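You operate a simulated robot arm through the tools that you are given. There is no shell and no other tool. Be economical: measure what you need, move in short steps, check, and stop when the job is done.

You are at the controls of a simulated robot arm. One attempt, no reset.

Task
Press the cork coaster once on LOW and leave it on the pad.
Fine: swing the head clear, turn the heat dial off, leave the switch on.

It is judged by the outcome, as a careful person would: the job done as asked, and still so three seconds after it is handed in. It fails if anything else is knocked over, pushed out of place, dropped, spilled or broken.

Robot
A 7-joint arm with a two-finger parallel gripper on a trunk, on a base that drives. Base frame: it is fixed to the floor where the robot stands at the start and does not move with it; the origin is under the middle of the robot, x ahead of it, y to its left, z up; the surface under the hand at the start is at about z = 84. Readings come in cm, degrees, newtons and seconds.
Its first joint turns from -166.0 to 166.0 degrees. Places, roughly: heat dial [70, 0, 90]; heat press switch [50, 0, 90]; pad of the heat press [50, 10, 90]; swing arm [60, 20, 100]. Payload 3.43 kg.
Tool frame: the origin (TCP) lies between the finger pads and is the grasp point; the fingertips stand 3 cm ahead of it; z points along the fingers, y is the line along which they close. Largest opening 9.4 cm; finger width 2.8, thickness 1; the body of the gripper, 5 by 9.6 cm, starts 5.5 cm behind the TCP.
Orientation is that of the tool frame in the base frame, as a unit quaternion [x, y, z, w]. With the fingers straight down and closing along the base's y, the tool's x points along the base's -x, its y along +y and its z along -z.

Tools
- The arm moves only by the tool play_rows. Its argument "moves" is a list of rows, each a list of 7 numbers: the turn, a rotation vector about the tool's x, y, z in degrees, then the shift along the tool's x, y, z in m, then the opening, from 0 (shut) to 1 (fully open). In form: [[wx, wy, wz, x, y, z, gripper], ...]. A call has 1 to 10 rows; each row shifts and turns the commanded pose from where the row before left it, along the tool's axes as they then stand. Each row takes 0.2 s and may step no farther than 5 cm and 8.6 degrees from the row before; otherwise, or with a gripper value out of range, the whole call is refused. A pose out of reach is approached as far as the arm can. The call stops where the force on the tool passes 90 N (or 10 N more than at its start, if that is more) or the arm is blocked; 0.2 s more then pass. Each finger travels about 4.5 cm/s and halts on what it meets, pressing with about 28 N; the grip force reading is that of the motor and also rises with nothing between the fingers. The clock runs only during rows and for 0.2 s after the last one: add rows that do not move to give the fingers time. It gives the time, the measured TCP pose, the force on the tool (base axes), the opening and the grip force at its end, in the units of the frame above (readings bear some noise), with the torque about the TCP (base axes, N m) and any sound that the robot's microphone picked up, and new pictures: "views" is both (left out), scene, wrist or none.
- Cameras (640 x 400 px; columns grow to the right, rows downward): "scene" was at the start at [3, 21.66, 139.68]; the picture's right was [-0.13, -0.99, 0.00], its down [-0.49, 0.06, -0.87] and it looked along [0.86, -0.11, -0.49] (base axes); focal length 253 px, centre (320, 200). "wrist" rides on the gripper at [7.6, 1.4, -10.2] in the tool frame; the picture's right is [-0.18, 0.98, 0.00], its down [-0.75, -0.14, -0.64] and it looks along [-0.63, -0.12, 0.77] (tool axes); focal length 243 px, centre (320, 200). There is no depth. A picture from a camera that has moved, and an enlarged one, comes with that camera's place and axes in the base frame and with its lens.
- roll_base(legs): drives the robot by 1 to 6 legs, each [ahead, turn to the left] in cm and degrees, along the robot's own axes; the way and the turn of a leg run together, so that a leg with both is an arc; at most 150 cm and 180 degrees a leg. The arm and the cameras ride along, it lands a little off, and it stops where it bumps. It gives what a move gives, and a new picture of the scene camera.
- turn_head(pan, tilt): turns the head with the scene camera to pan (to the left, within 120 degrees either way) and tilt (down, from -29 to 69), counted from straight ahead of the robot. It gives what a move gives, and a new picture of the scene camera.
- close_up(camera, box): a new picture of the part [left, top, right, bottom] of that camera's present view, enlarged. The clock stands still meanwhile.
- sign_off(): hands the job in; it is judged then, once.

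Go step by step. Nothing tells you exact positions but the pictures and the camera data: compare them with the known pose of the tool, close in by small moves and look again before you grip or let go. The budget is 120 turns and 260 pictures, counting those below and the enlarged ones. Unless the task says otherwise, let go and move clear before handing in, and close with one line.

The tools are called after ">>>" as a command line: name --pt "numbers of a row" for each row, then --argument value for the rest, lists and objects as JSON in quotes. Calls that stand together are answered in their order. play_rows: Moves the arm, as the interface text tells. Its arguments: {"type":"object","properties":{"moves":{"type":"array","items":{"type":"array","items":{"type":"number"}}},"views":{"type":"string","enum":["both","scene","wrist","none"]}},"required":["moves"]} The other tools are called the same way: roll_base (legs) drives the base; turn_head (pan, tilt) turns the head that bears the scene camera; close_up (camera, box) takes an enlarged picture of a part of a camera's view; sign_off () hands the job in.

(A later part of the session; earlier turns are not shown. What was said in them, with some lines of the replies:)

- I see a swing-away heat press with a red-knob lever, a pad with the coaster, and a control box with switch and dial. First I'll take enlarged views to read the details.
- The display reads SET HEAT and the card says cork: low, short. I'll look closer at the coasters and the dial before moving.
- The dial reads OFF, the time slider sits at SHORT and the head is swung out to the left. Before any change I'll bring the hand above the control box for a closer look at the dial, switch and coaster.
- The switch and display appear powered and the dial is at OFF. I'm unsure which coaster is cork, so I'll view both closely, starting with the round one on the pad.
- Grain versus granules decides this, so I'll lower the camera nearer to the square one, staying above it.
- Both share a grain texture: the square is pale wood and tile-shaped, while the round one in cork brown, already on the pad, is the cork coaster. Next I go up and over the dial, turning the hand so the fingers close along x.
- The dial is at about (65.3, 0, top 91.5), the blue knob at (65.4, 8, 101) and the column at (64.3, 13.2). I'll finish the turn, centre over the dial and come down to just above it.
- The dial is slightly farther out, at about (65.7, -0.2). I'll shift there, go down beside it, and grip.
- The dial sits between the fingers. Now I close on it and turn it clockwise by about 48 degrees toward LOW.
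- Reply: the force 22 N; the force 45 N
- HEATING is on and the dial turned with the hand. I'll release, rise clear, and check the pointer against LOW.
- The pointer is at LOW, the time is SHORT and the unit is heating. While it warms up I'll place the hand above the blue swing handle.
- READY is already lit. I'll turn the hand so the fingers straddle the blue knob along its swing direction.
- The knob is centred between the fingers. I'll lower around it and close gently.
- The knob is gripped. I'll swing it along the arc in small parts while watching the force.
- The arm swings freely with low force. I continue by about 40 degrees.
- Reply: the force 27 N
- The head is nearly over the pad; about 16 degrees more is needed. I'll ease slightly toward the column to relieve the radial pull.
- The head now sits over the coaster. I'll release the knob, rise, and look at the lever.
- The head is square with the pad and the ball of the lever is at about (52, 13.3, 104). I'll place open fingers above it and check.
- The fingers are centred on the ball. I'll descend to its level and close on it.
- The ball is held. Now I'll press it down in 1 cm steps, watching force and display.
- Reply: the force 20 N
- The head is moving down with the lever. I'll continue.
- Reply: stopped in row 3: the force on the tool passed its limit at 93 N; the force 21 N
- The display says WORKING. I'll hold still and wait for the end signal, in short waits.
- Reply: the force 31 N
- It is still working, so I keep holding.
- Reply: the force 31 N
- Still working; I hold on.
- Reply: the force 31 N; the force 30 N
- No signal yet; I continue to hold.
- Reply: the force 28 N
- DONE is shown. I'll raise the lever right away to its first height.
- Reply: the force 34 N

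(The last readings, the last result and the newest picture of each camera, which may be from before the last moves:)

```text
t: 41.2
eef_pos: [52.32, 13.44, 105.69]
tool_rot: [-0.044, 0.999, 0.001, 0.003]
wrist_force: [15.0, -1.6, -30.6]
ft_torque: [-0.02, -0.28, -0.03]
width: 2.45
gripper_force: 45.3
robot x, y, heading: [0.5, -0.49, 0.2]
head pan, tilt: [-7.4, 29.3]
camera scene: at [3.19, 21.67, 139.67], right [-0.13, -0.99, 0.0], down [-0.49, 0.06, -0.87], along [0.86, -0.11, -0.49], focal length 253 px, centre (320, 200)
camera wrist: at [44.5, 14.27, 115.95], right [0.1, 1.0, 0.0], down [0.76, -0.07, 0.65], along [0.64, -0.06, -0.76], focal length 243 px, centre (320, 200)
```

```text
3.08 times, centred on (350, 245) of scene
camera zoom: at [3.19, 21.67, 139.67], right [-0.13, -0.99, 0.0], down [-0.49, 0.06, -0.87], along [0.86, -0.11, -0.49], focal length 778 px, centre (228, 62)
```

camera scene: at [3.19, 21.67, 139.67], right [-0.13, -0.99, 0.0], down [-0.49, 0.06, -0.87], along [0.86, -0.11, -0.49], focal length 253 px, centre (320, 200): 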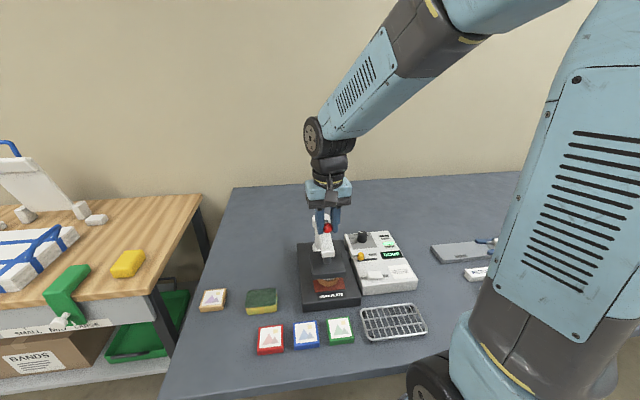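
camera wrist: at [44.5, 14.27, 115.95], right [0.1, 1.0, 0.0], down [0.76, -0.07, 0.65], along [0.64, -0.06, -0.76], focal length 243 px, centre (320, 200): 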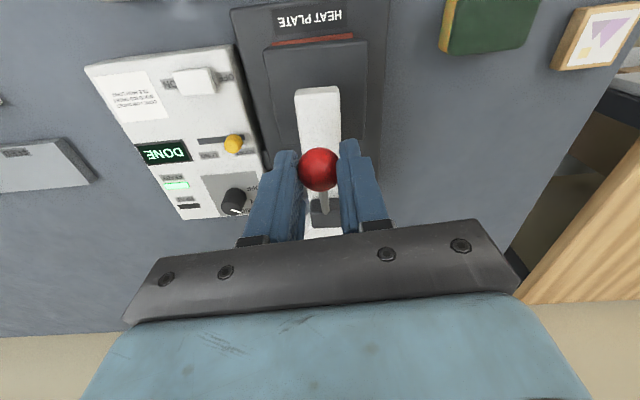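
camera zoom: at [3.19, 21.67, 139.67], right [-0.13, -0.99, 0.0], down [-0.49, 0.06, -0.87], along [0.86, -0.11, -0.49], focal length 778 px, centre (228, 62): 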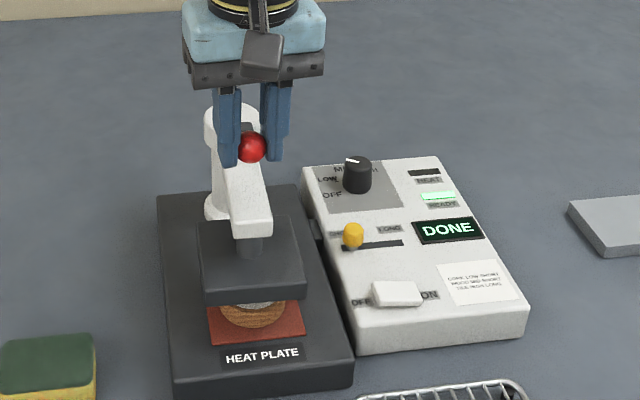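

The lever is back up. I'll release it, rise, and go over to the blue knob.

>>> play_rows --pt "0 0 0 0 0 0.002 0.5" --pt "0 0 0 0 0 0 0.5" --pt "0 0 0 0 0 0 0.5" --pt "0 0 0 0 0 -0.04 0.5" --pt "0 0 0 -0.03 0 -0.035 0.5" --pt "0 0 0 -0.048 0 0 0.5" --pt "0 0 0 -0.048 -0.007 0 0.5" --pt "0 0 0 -0.048 -0.007 0 0.5" --pt "0 0 0 0 0 0.03 0.45" --pt "0 0 0 0 0 0 0.45"

>>> close_up --camera "wrist" --box '[220, 60, 420, 200]'

>>> close_up --camera "scene" --box '[270, 180, 430, 310]'

```text
t: 43.4
eef_pos: [69.32, 13.61, 110.04]
tool_rot: [-0.045, 0.999, 0.001, 0.003]
wrist_force: [1.0, -0.1, 0.1]
ft_torque: [-0.03, -0.01, 0.03]
width: 4.24
gripper_force: 0.1
robot x, y, heading: [-0.36, -0.64, -0.0]
head pan, tilt: [-7.4, 29.3]
camera scene: at [3.03, 21.65, 139.68], right [-0.13, -0.99, 0.0], down [-0.49, 0.06, -0.87], along [0.86, -0.11, -0.49], focal length 253 px, centre (320, 200)
camera wrist: at [61.58, 14.25, 120.23], right [0.09, 1.0, 0.0], down [0.76, -0.07, 0.65], along [0.64, -0.06, -0.76], focal length 243 px, centre (320, 200)
```

scene: 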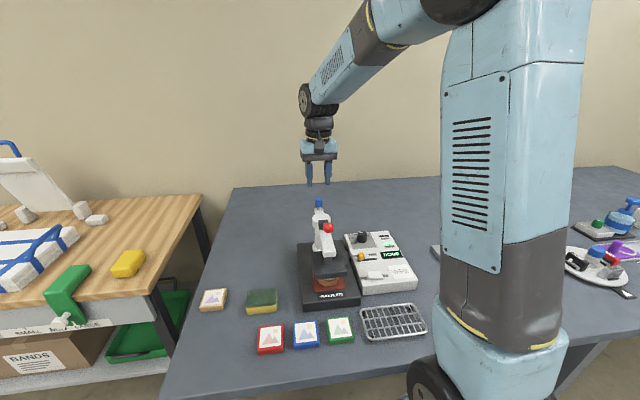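
wrist: 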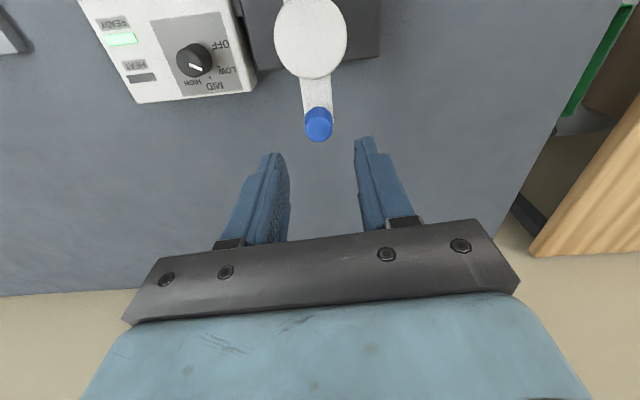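

```text
2.86 times, centred on (320, 130) of wrist
camera zoom: at [61.58, 14.25, 120.23], right [0.09, 1.0, 0.0], down [0.76, -0.07, 0.65], along [0.64, -0.06, -0.76], focal length 693 px, centre (320, 400)
```

zoom: 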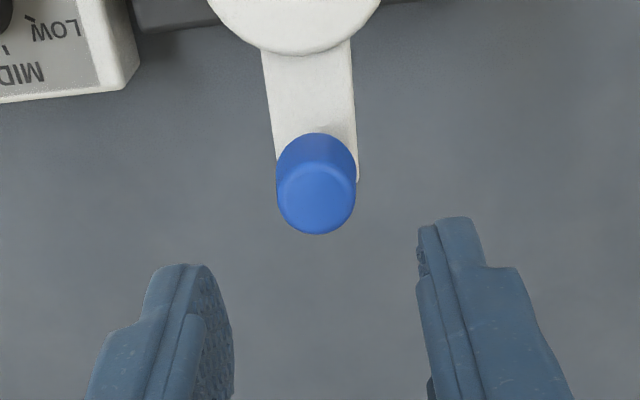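

```text
3.08 times, centred on (350, 245) of scene
camera zoom: at [3.03, 21.65, 139.68], right [-0.13, -0.99, 0.0], down [-0.49, 0.06, -0.87], along [0.86, -0.11, -0.49], focal length 778 px, centre (228, 62)
```

zoom: 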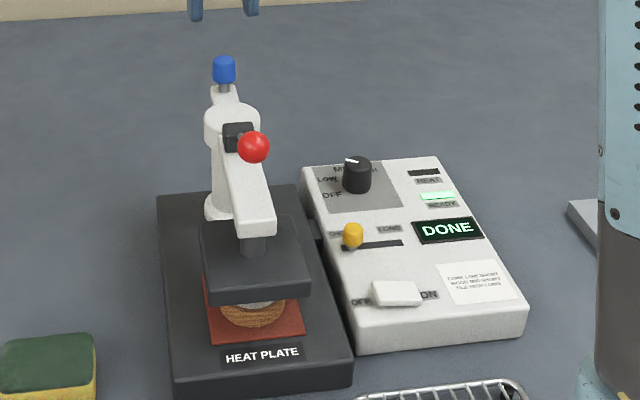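

The knob is just under the fingers. I'll lower around it and grip.

>>> play_rows --pt "0 0 0 -0.004 -0.0025 0.03 0.45" --pt "0 0 0 0 0 0.03 0.45" --pt "0 0 0 0 0 0.019 0.45" --pt "0 0 0 0 0 0 0.2" --pt "0 0 0 0 0 0 0.2" --pt "0 0 0 0 0 0 0.2" --views "wrist"

```text
t: 44.8
eef_pos: [70.13, 13.39, 102.31]
tool_rot: [-0.045, 0.999, 0.0, 0.004]
wrist_force: [-1.3, 6.1, -2.4]
ft_torque: [0.25, -0.68, -0.17]
width: 2.35
gripper_force: 45.2
robot x, y, heading: [-0.43, -0.72, 0.0]
head pan, tilt: [-7.4, 29.3]
camera wrist: at [62.24, 14.06, 112.52], right [0.09, 1.0, 0.0], down [0.76, -0.07, 0.65], along [0.64, -0.06, -0.76], focal length 243 px, centre (320, 200)
```

wrist: 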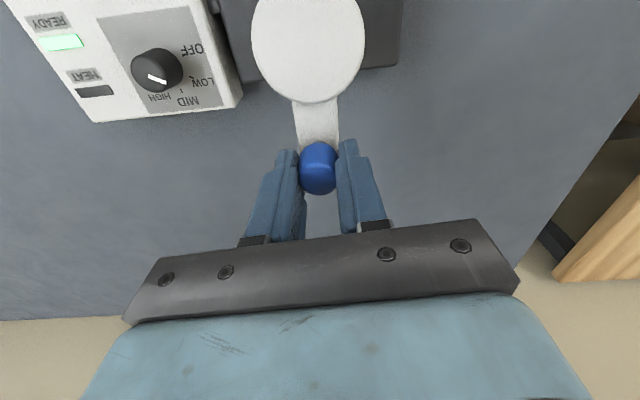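

Now I swing the head back to the left along the same arc, half way first.

>>> play_rows --pt "0 0 8 0.0004 -0.0073 0 0.2" --pt "0 0 8 0.0004 -0.0073 0 0.2" --pt "0 0 8 0.0004 -0.0073 0 0.2" --pt "0 0 8 0.0004 -0.0073 0 0.2" --pt "0 0 0 0 0 0 0.2" --views "scene"

```text
t: 46.0
eef_pos: [69.41, 10.69, 102.3]
tool_rot: [0.232, 0.973, 0.002, 0.003]
wrist_force: [-7.7, -3.3, 0.7]
ft_torque: [-0.05, 0.27, 0.37]
width: 2.34
gripper_force: 45.3
robot x, y, heading: [-0.3, -0.39, -0.2]
head pan, tilt: [-7.4, 29.3]
camera scene: at [2.98, 21.64, 139.68], right [-0.13, -0.99, 0.0], down [-0.49, 0.06, -0.87], along [0.87, -0.11, -0.49], focal length 253 px, centre (320, 200)
```

scene: 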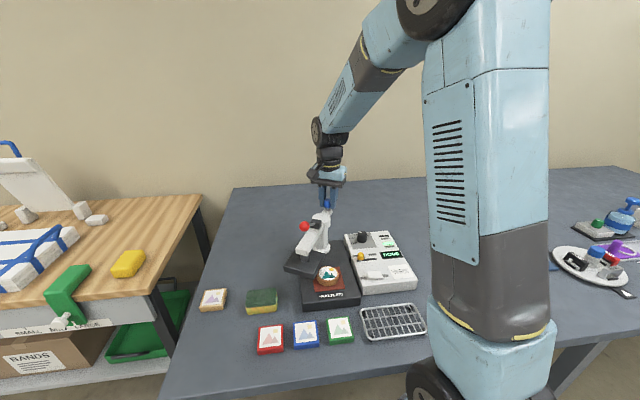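

The coaster stays on the pad, with its print now vivid. I'll swing on to the original rest position.

>>> play_rows --pt "0 0 8 0.0006 -0.0073 0 0.2" --pt "0 0 8 0.0006 -0.0073 0 0.2" --pt "0 0 8 0.0006 -0.0073 0 0.2" --pt "0 0 8 0.0006 -0.0073 0 0.2" --pt "0 0 8 0.0006 -0.0073 0 0.2" --pt "0 0 6 0.0004 -0.0055 0 0.2" --pt "0 0 0 0 0 0 0.2"

>>> close_up --camera "scene" --box '[250, 190, 430, 320]'

```text
t: 47.6
eef_pos: [66.45, 7.94, 102.3]
tool_rot: [0.594, 0.804, 0.003, 0.003]
wrist_force: [13.4, -26.2, 16.7]
ft_torque: [-0.93, -0.4, -0.16]
width: 2.37
gripper_force: 44.6
robot x, y, heading: [-0.41, -0.93, 0.1]
head pan, tilt: [-7.4, 29.3]
camera scene: at [3.04, 21.54, 139.7], right [-0.13, -0.99, 0.0], down [-0.49, 0.06, -0.87], along [0.86, -0.11, -0.49], focal length 253 px, centre (320, 200)
camera wrist: at [65.46, 15.54, 112.58], right [0.99, 0.11, 0.01], down [0.08, -0.76, 0.64], along [0.08, -0.64, -0.77], focal length 243 px, centre (320, 200)
```

scene: 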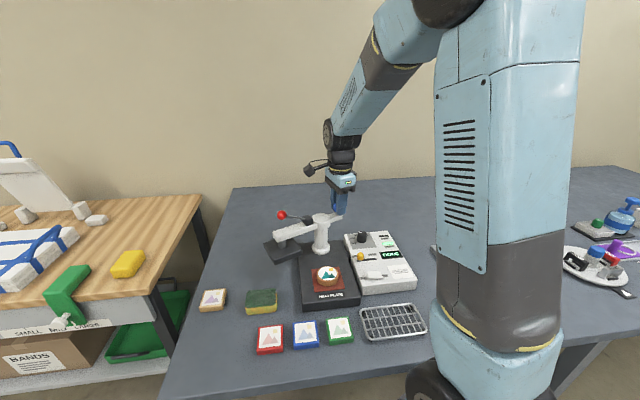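
wrist: 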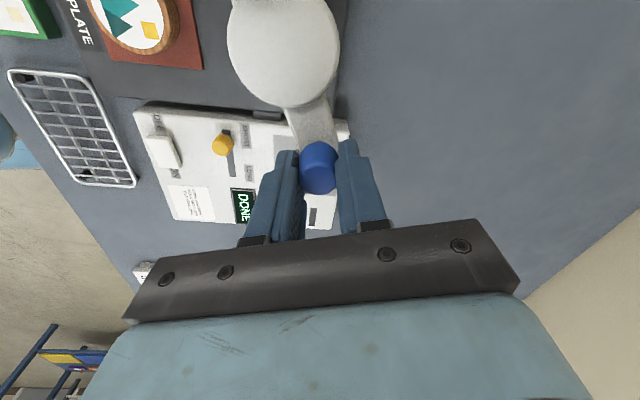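

```text
3.08 times, centred on (340, 255) of scene
camera zoom: at [3.04, 21.54, 139.7], right [-0.13, -0.99, 0.0], down [-0.49, 0.06, -0.87], along [0.86, -0.11, -0.49], focal length 778 px, centre (258, 31)
```

zoom: 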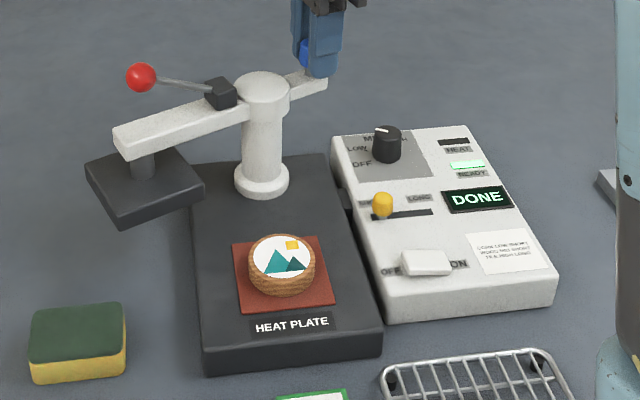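

The head is clear of the pad, about 8 degrees short of its first rest. I'll push it the rest of the way and let go.

>>> play_rows --pt "0 0 2 -0.001 -0.003 0 0.2" --pt "0 0 2 0 -0.003 0 0.2" --pt "0 0 1 0 -0.003 0 0.2" --pt "0 0 0 0 0 0 0.2" --views "none"

>>> play_rows --pt "0 0 0 0 0 0 0.45" --pt "0 0 0 0 0 0 0.45" --pt "0 0 0 0 0 0 0.45" --pt "0 0 0 0 0 -0.04 0.45" --pt "0 0 0 0 0 -0.045 0.45" --pt "0 0 0 0 0 0 0.45"

>>> close_up --camera "scene" --box '[250, 190, 430, 320]'

```text
t: 48.6
eef_pos: [65.57, 7.74, 102.25]
tool_rot: [0.629, 0.778, 0.003, 0.001]
wrist_force: [18.8, -17.7, 12.2]
ft_torque: [-0.16, -0.43, -0.15]
width: 2.35
gripper_force: 45.2
robot x, y, heading: [-0.28, -1.08, 0.2]
head pan, tilt: [-7.4, 29.3]
```

```text
t: 50.0
eef_pos: [65.48, 7.63, 110.99]
tool_rot: [0.628, 0.778, 0.003, 0.002]
wrist_force: [1.0, 0.5, 0.2]
ft_torque: [-0.01, -0.01, 0.01]
width: 4.22
gripper_force: 0.0
robot x, y, heading: [0.21, -0.49, 0.0]
head pan, tilt: [-7.4, 29.3]
camera scene: at [3.01, 21.66, 139.68], right [-0.13, -0.99, 0.0], down [-0.49, 0.06, -0.87], along [0.86, -0.11, -0.49], focal length 253 px, centre (320, 200)
camera wrist: at [65.2, 15.32, 121.12], right [1.0, 0.03, 0.01], down [0.02, -0.77, 0.64], along [0.02, -0.64, -0.77], focal length 243 px, centre (320, 200)
```

scene: 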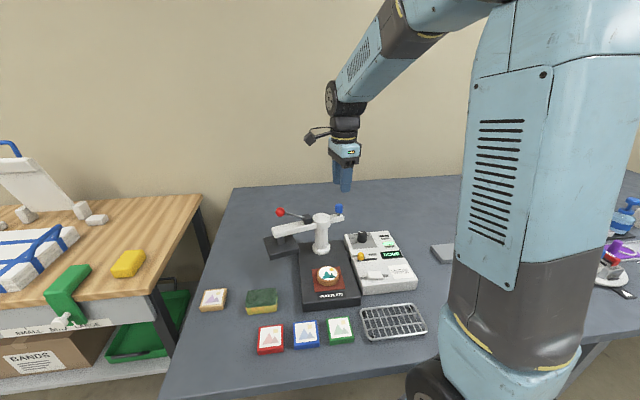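
wrist: 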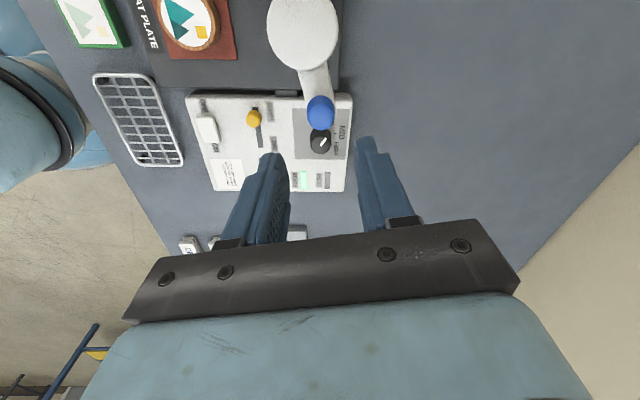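

```text
3.08 times, centred on (340, 255) of scene
camera zoom: at [3.01, 21.66, 139.68], right [-0.13, -0.99, 0.0], down [-0.49, 0.06, -0.87], along [0.86, -0.11, -0.49], focal length 778 px, centre (258, 31)
```

zoom: 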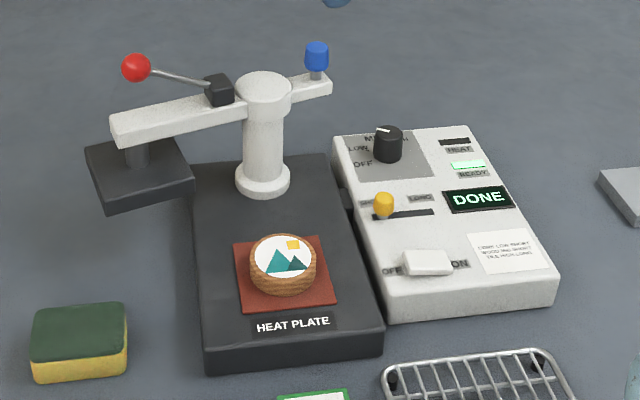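

The press is back in its starting pose with the coaster pressed. Now I go to the dial to turn it off, first moving over it and turning the hand at a safe height.

>>> play_rows --pt "0 0 0 -0.0385 -0.0068 0 0.6" --pt "0 0 0 -0.0385 -0.0068 0 0.6" --pt "0 0 -8.2 0 0 0 0.6" --pt "0 0 -8.2 0 0 0 0.6" --pt "0 0 -8.2 0 0 0 0.6" --pt "0 0 -8.2 0 0 0 0.6" --pt "0 0 -8.2 0 0 0 0.6" --pt "0 0 -8.2 0 0 0 0.6" --pt "0 0 -8.2 0 0 0 0.6" --pt "0 0 -8.2 0 0 0 0.6" --views "none"

>>> play_rows --pt "0 0 -8.2 0 0 0 0.6" --pt "0 0 -8.2 0 0 0 0.6" --pt "0 0 -8.2 0 0 0 0.6" --pt "0 0 -8.2 0 0 0 0.6" --pt "0 0 -8.2 0 0 0 0.6" --pt "0 0 -8.2 0 0 0 0.6" --pt "0 0 -8.2 0 0 0 0.6" --pt "0 0 0 0 0 0.04 0.6" --pt "0 0 0 0 0 0.04 0.6" --pt "0 0 0 0 0 0 0.6"

>>> close_up --camera "wrist" --box '[220, 60, 420, 200]'

```text
t: 52.2
eef_pos: [65.69, -0.28, 110.74]
tool_rot: [0.105, 0.994, 0.001, 0.002]
wrist_force: [0.8, -0.6, -0.3]
ft_torque: [0.03, 0.03, -0.01]
width: 5.64
gripper_force: 0.1
robot x, y, heading: [-0.05, -0.83, -0.3]
head pan, tilt: [-7.4, 29.3]
```

```text
t: 54.4
eef_pos: [65.87, -0.06, 102.62]
tool_rot: [-0.384, 0.923, 0.0, 0.005]
wrist_force: [-0.3, 0.3, 0.4]
ft_torque: [0.0, -0.03, -0.02]
width: 5.6
gripper_force: 0.1
robot x, y, heading: [-0.01, -1.0, 0.1]
head pan, tilt: [-7.4, 29.3]
camera scene: at [3.02, 21.65, 139.68], right [-0.13, -0.99, 0.0], down [-0.49, 0.06, -0.87], along [0.86, -0.11, -0.49], focal length 253 px, centre (320, 200)
camera wrist: at [59.44, -4.51, 112.98], right [-0.57, 0.82, 0.0], down [0.63, 0.43, 0.65], along [0.53, 0.37, -0.76], focal length 243 px, centre (320, 200)
```

scene: 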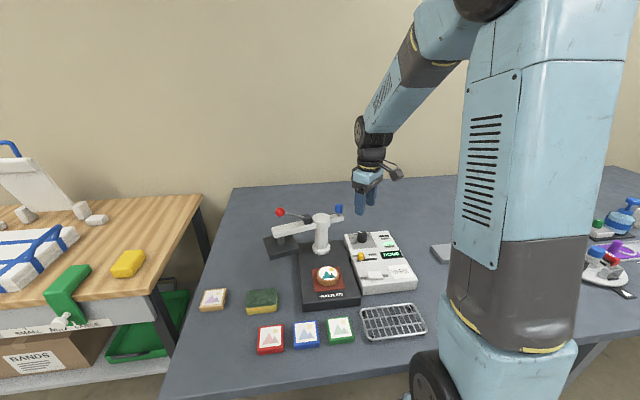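
wrist: 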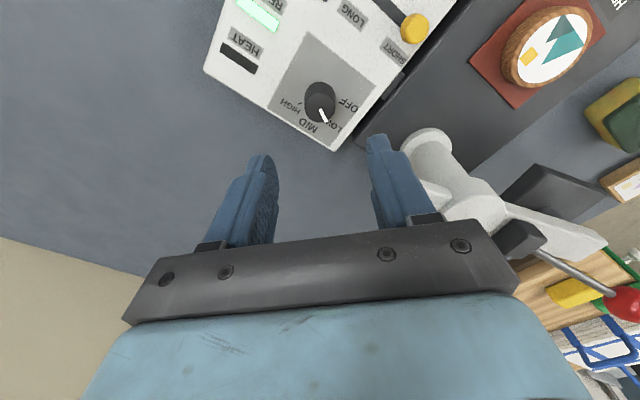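

```text
2.86 times, centred on (320, 130) of wrist
camera zoom: at [59.44, -4.51, 112.98], right [-0.57, 0.82, 0.0], down [0.63, 0.43, 0.65], along [0.53, 0.37, -0.76], focal length 693 px, centre (320, 400)
```

zoom: 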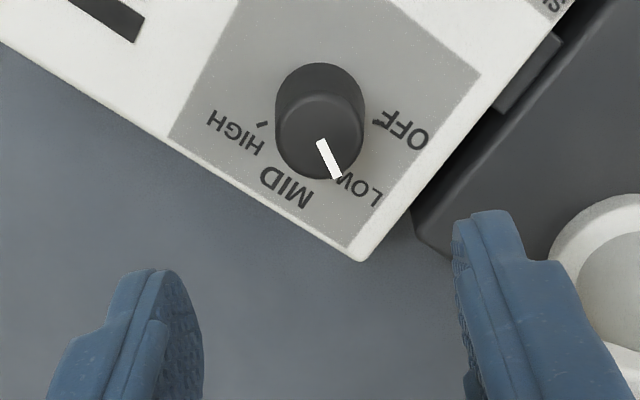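

The dial is still at LOW below me. I'll lower around it, grip, and turn back 48 degrees counter-clockwise to OFF.

>>> play_rows --pt "0 0 0 0 0 0.04 0.5" --pt "0 0 0 0 0 0.04 0.5" --pt "0 0 0 0 0 0.021 0.5" --pt "0 0 0 0 0 0 0.2" --pt "0 0 0 0 0 0 0.2" --pt "0 0 0 0 0 0 0.2" --views "wrist"

>>> play_rows --pt "0 0 -8 0 0 0 0.2" --pt "0 0 -8 0 0 0 0.2" --pt "0 0 -8 0 0 0 0.2" --pt "0 0 -8 0 0 0 0.2" --pt "0 0 -8 0 0 0 0.2" --pt "0 0 -8 0 0 0 0.2" --pt "0 0 0 0 0 0 0.2"

>>> close_up --camera "scene" --box '[320, 190, 420, 300]'

>>> close_up --camera "wrist" --box '[240, 100, 400, 210]'

```text
t: 55.8
eef_pos: [65.73, -0.4, 92.72]
tool_rot: [-0.384, 0.923, 0.0, 0.003]
wrist_force: [-3.0, -2.1, -3.8]
ft_torque: [0.26, -0.32, 0.0]
width: 2.84
gripper_force: 45.0
robot x, y, heading: [-0.13, -1.1, -0.1]
head pan, tilt: [-7.4, 29.3]
camera wrist: at [59.26, -4.74, 103.04], right [-0.57, 0.82, 0.0], down [0.63, 0.43, 0.65], along [0.53, 0.37, -0.76], focal length 243 px, centre (320, 200)
```

wrist: 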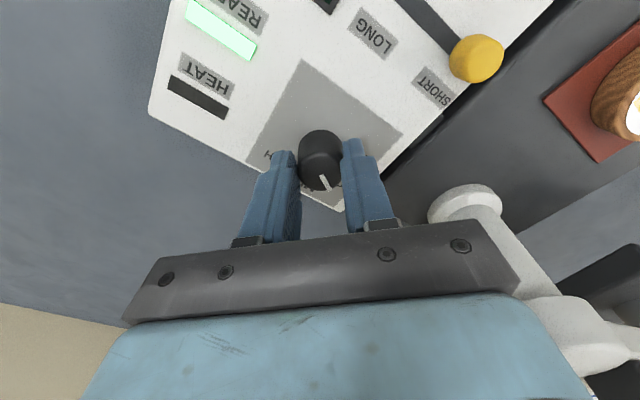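

```text
t: 57.4
eef_pos: [65.82, 0.05, 92.8]
tool_rot: [0.727, -0.687, 0.002, -0.003]
wrist_force: [-1.3, 5.3, 7.6]
ft_torque: [1.46, -0.04, 0.01]
width: 2.84
gripper_force: 45.1
robot x, y, heading: [0.19, -0.63, 0.1]
head pan, tilt: [-7.4, 29.3]
camera scene: at [3.0, 21.67, 139.68], right [-0.13, -0.99, 0.0], down [-0.49, 0.06, -0.87], along [0.86, -0.11, -0.49], focal length 253 px, centre (320, 200)
camera wrist: at [64.83, -7.69, 102.96], right [-0.99, 0.13, -0.01], down [0.09, 0.76, 0.64], along [0.09, 0.64, -0.76], focal length 243 px, centre (320, 200)
```

scene: 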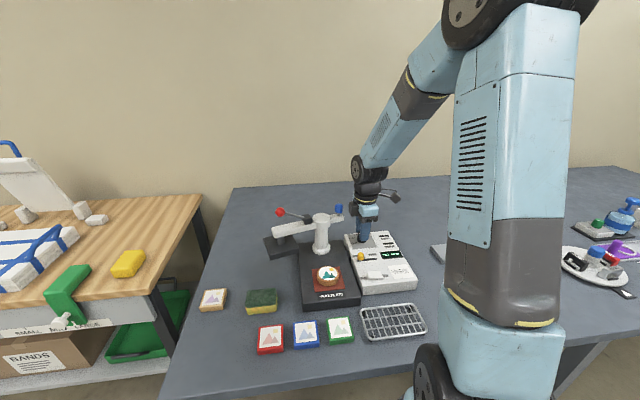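
wrist: 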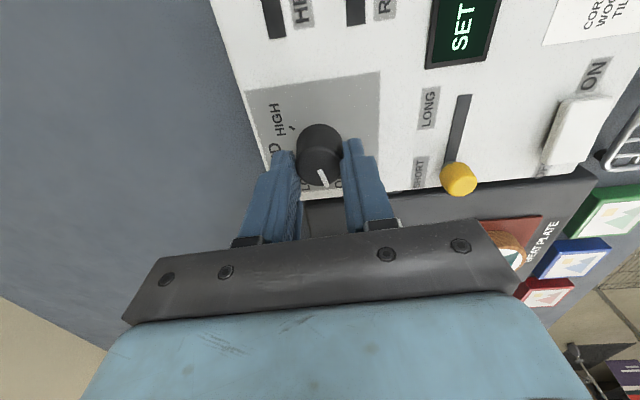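

```text
3.64 times, centred on (370, 245) of scene
camera zoom: at [3.0, 21.67, 139.68], right [-0.13, -0.99, 0.0], down [-0.49, 0.06, -0.87], along [0.86, -0.11, -0.49], focal length 920 px, centre (138, 36)
```

zoom: 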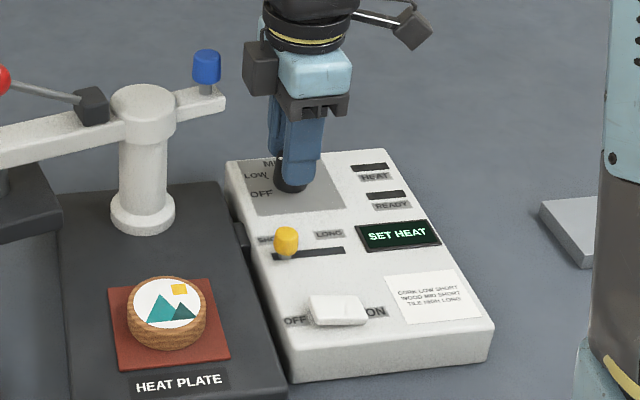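

```text
3.64 times, centred on (320, 155) of wrist
camera zoom: at [64.83, -7.69, 102.96], right [-0.99, 0.13, -0.01], down [0.09, 0.76, 0.64], along [0.09, 0.64, -0.76], focal length 882 px, centre (320, 364)
```

zoom: 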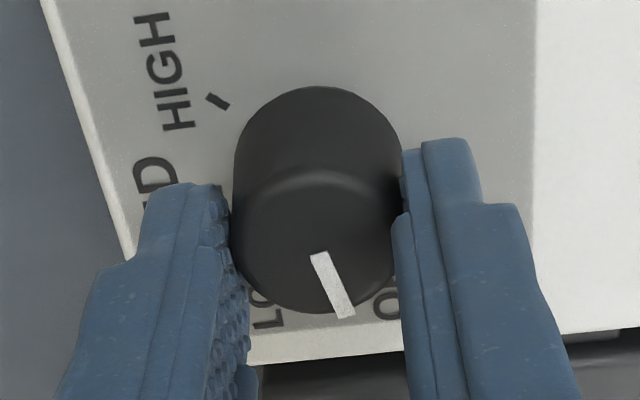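

SET HEAT shows again, so the heat is off, but the pointer looks about 8 degrees shy of its first angle. I'll turn a bit more, release and rise.

>>> play_rows --pt "0 0 -7 0 0 0 0.2" --pt "0 0 0 0 0 0 0.2" --pt "0 0 0 0 0 0 0.5" --pt "0 0 0 0 0 0 0.5" --pt "0 0 0 0 0 0 0.5" --pt "0 0 0 0 0 -0.04 0.5" --pt "0 0 0 0 0 -0.045 0.5" --pt "0 0 0 0 0 -0.045 0.5" --pt "0 0 0 0 0 -0.045 0.5"

>>> close_up --camera "scene" --box '[340, 225, 380, 250]'

>>> close_up --camera "scene" --box '[240, 190, 440, 320]'

```text
t: 59.4
eef_pos: [66.11, 0.09, 110.1]
tool_rot: [0.767, -0.641, 0.002, -0.003]
wrist_force: [0.0, 0.0, 0.3]
ft_torque: [0.04, 0.0, 0.01]
width: 4.67
gripper_force: 0.1
robot x, y, heading: [-0.31, -0.79, -0.0]
head pan, tilt: [-7.4, 29.3]
camera scene: at [3.05, 21.65, 139.68], right [-0.13, -0.99, 0.0], down [-0.49, 0.06, -0.87], along [0.86, -0.11, -0.49], focal length 253 px, centre (320, 200)
camera wrist: at [65.95, -7.85, 120.44], right [-1.0, 0.01, -0.01], down [0.0, 0.77, 0.64], along [0.01, 0.64, -0.77], focal length 243 px, centre (320, 200)
```

scene: 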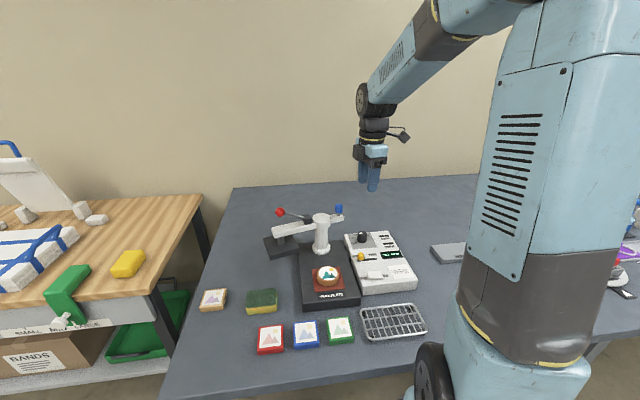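
wrist: 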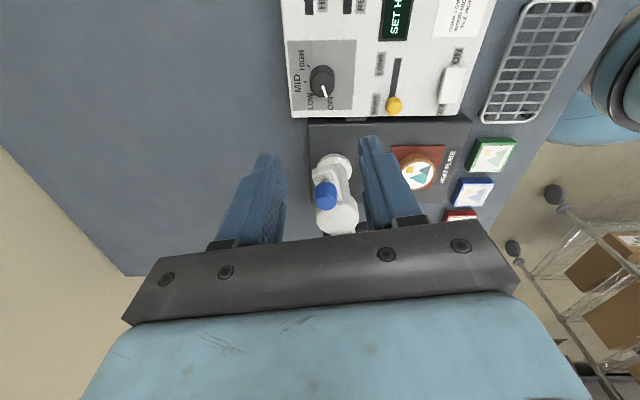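

```text
16.00 times, centred on (360, 238) of scene
camera zoom: at [3.05, 21.65, 139.68], right [-0.13, -0.99, 0.0], down [-0.49, 0.06, -0.87], along [0.86, -0.11, -0.49], focal length 4048 px, centre (-320, -400)
```

zoom: 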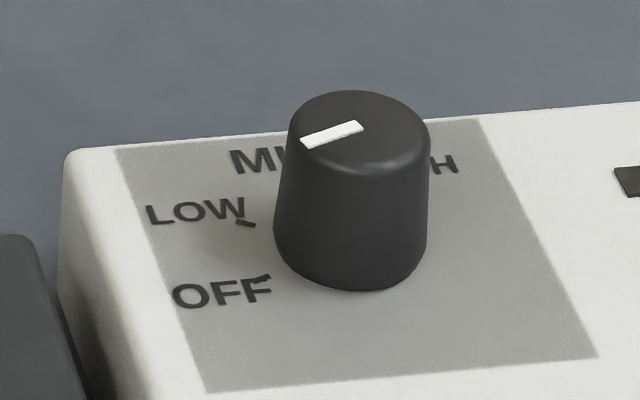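

```text
3.08 times, centred on (340, 255) of scene
camera zoom: at [3.05, 21.65, 139.68], right [-0.13, -0.99, 0.0], down [-0.49, 0.06, -0.87], along [0.86, -0.11, -0.49], focal length 778 px, centre (258, 31)
```

zoom: 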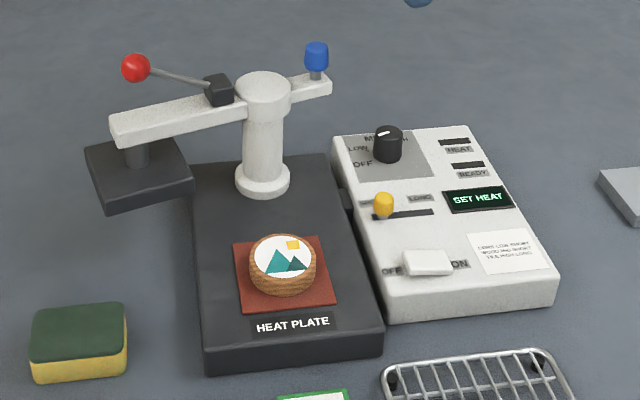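

The dial is back at its original OFF angle, the switch is on, the head is swung clear and the pressed coaster is on the pad. The hand is clear, so I'm handing in.

>>> sign_off

```text
The job is handed in.
```

The round brown coaster on the pad was pressed once on LOW with the time at SHORT, until the display read DONE, and it is still on the pad. The head is swung clear, the heat dial is off and the switch is still on. I took that coaster to be the cork one from its shape and colour, since neither it nor the pale square one was marked.
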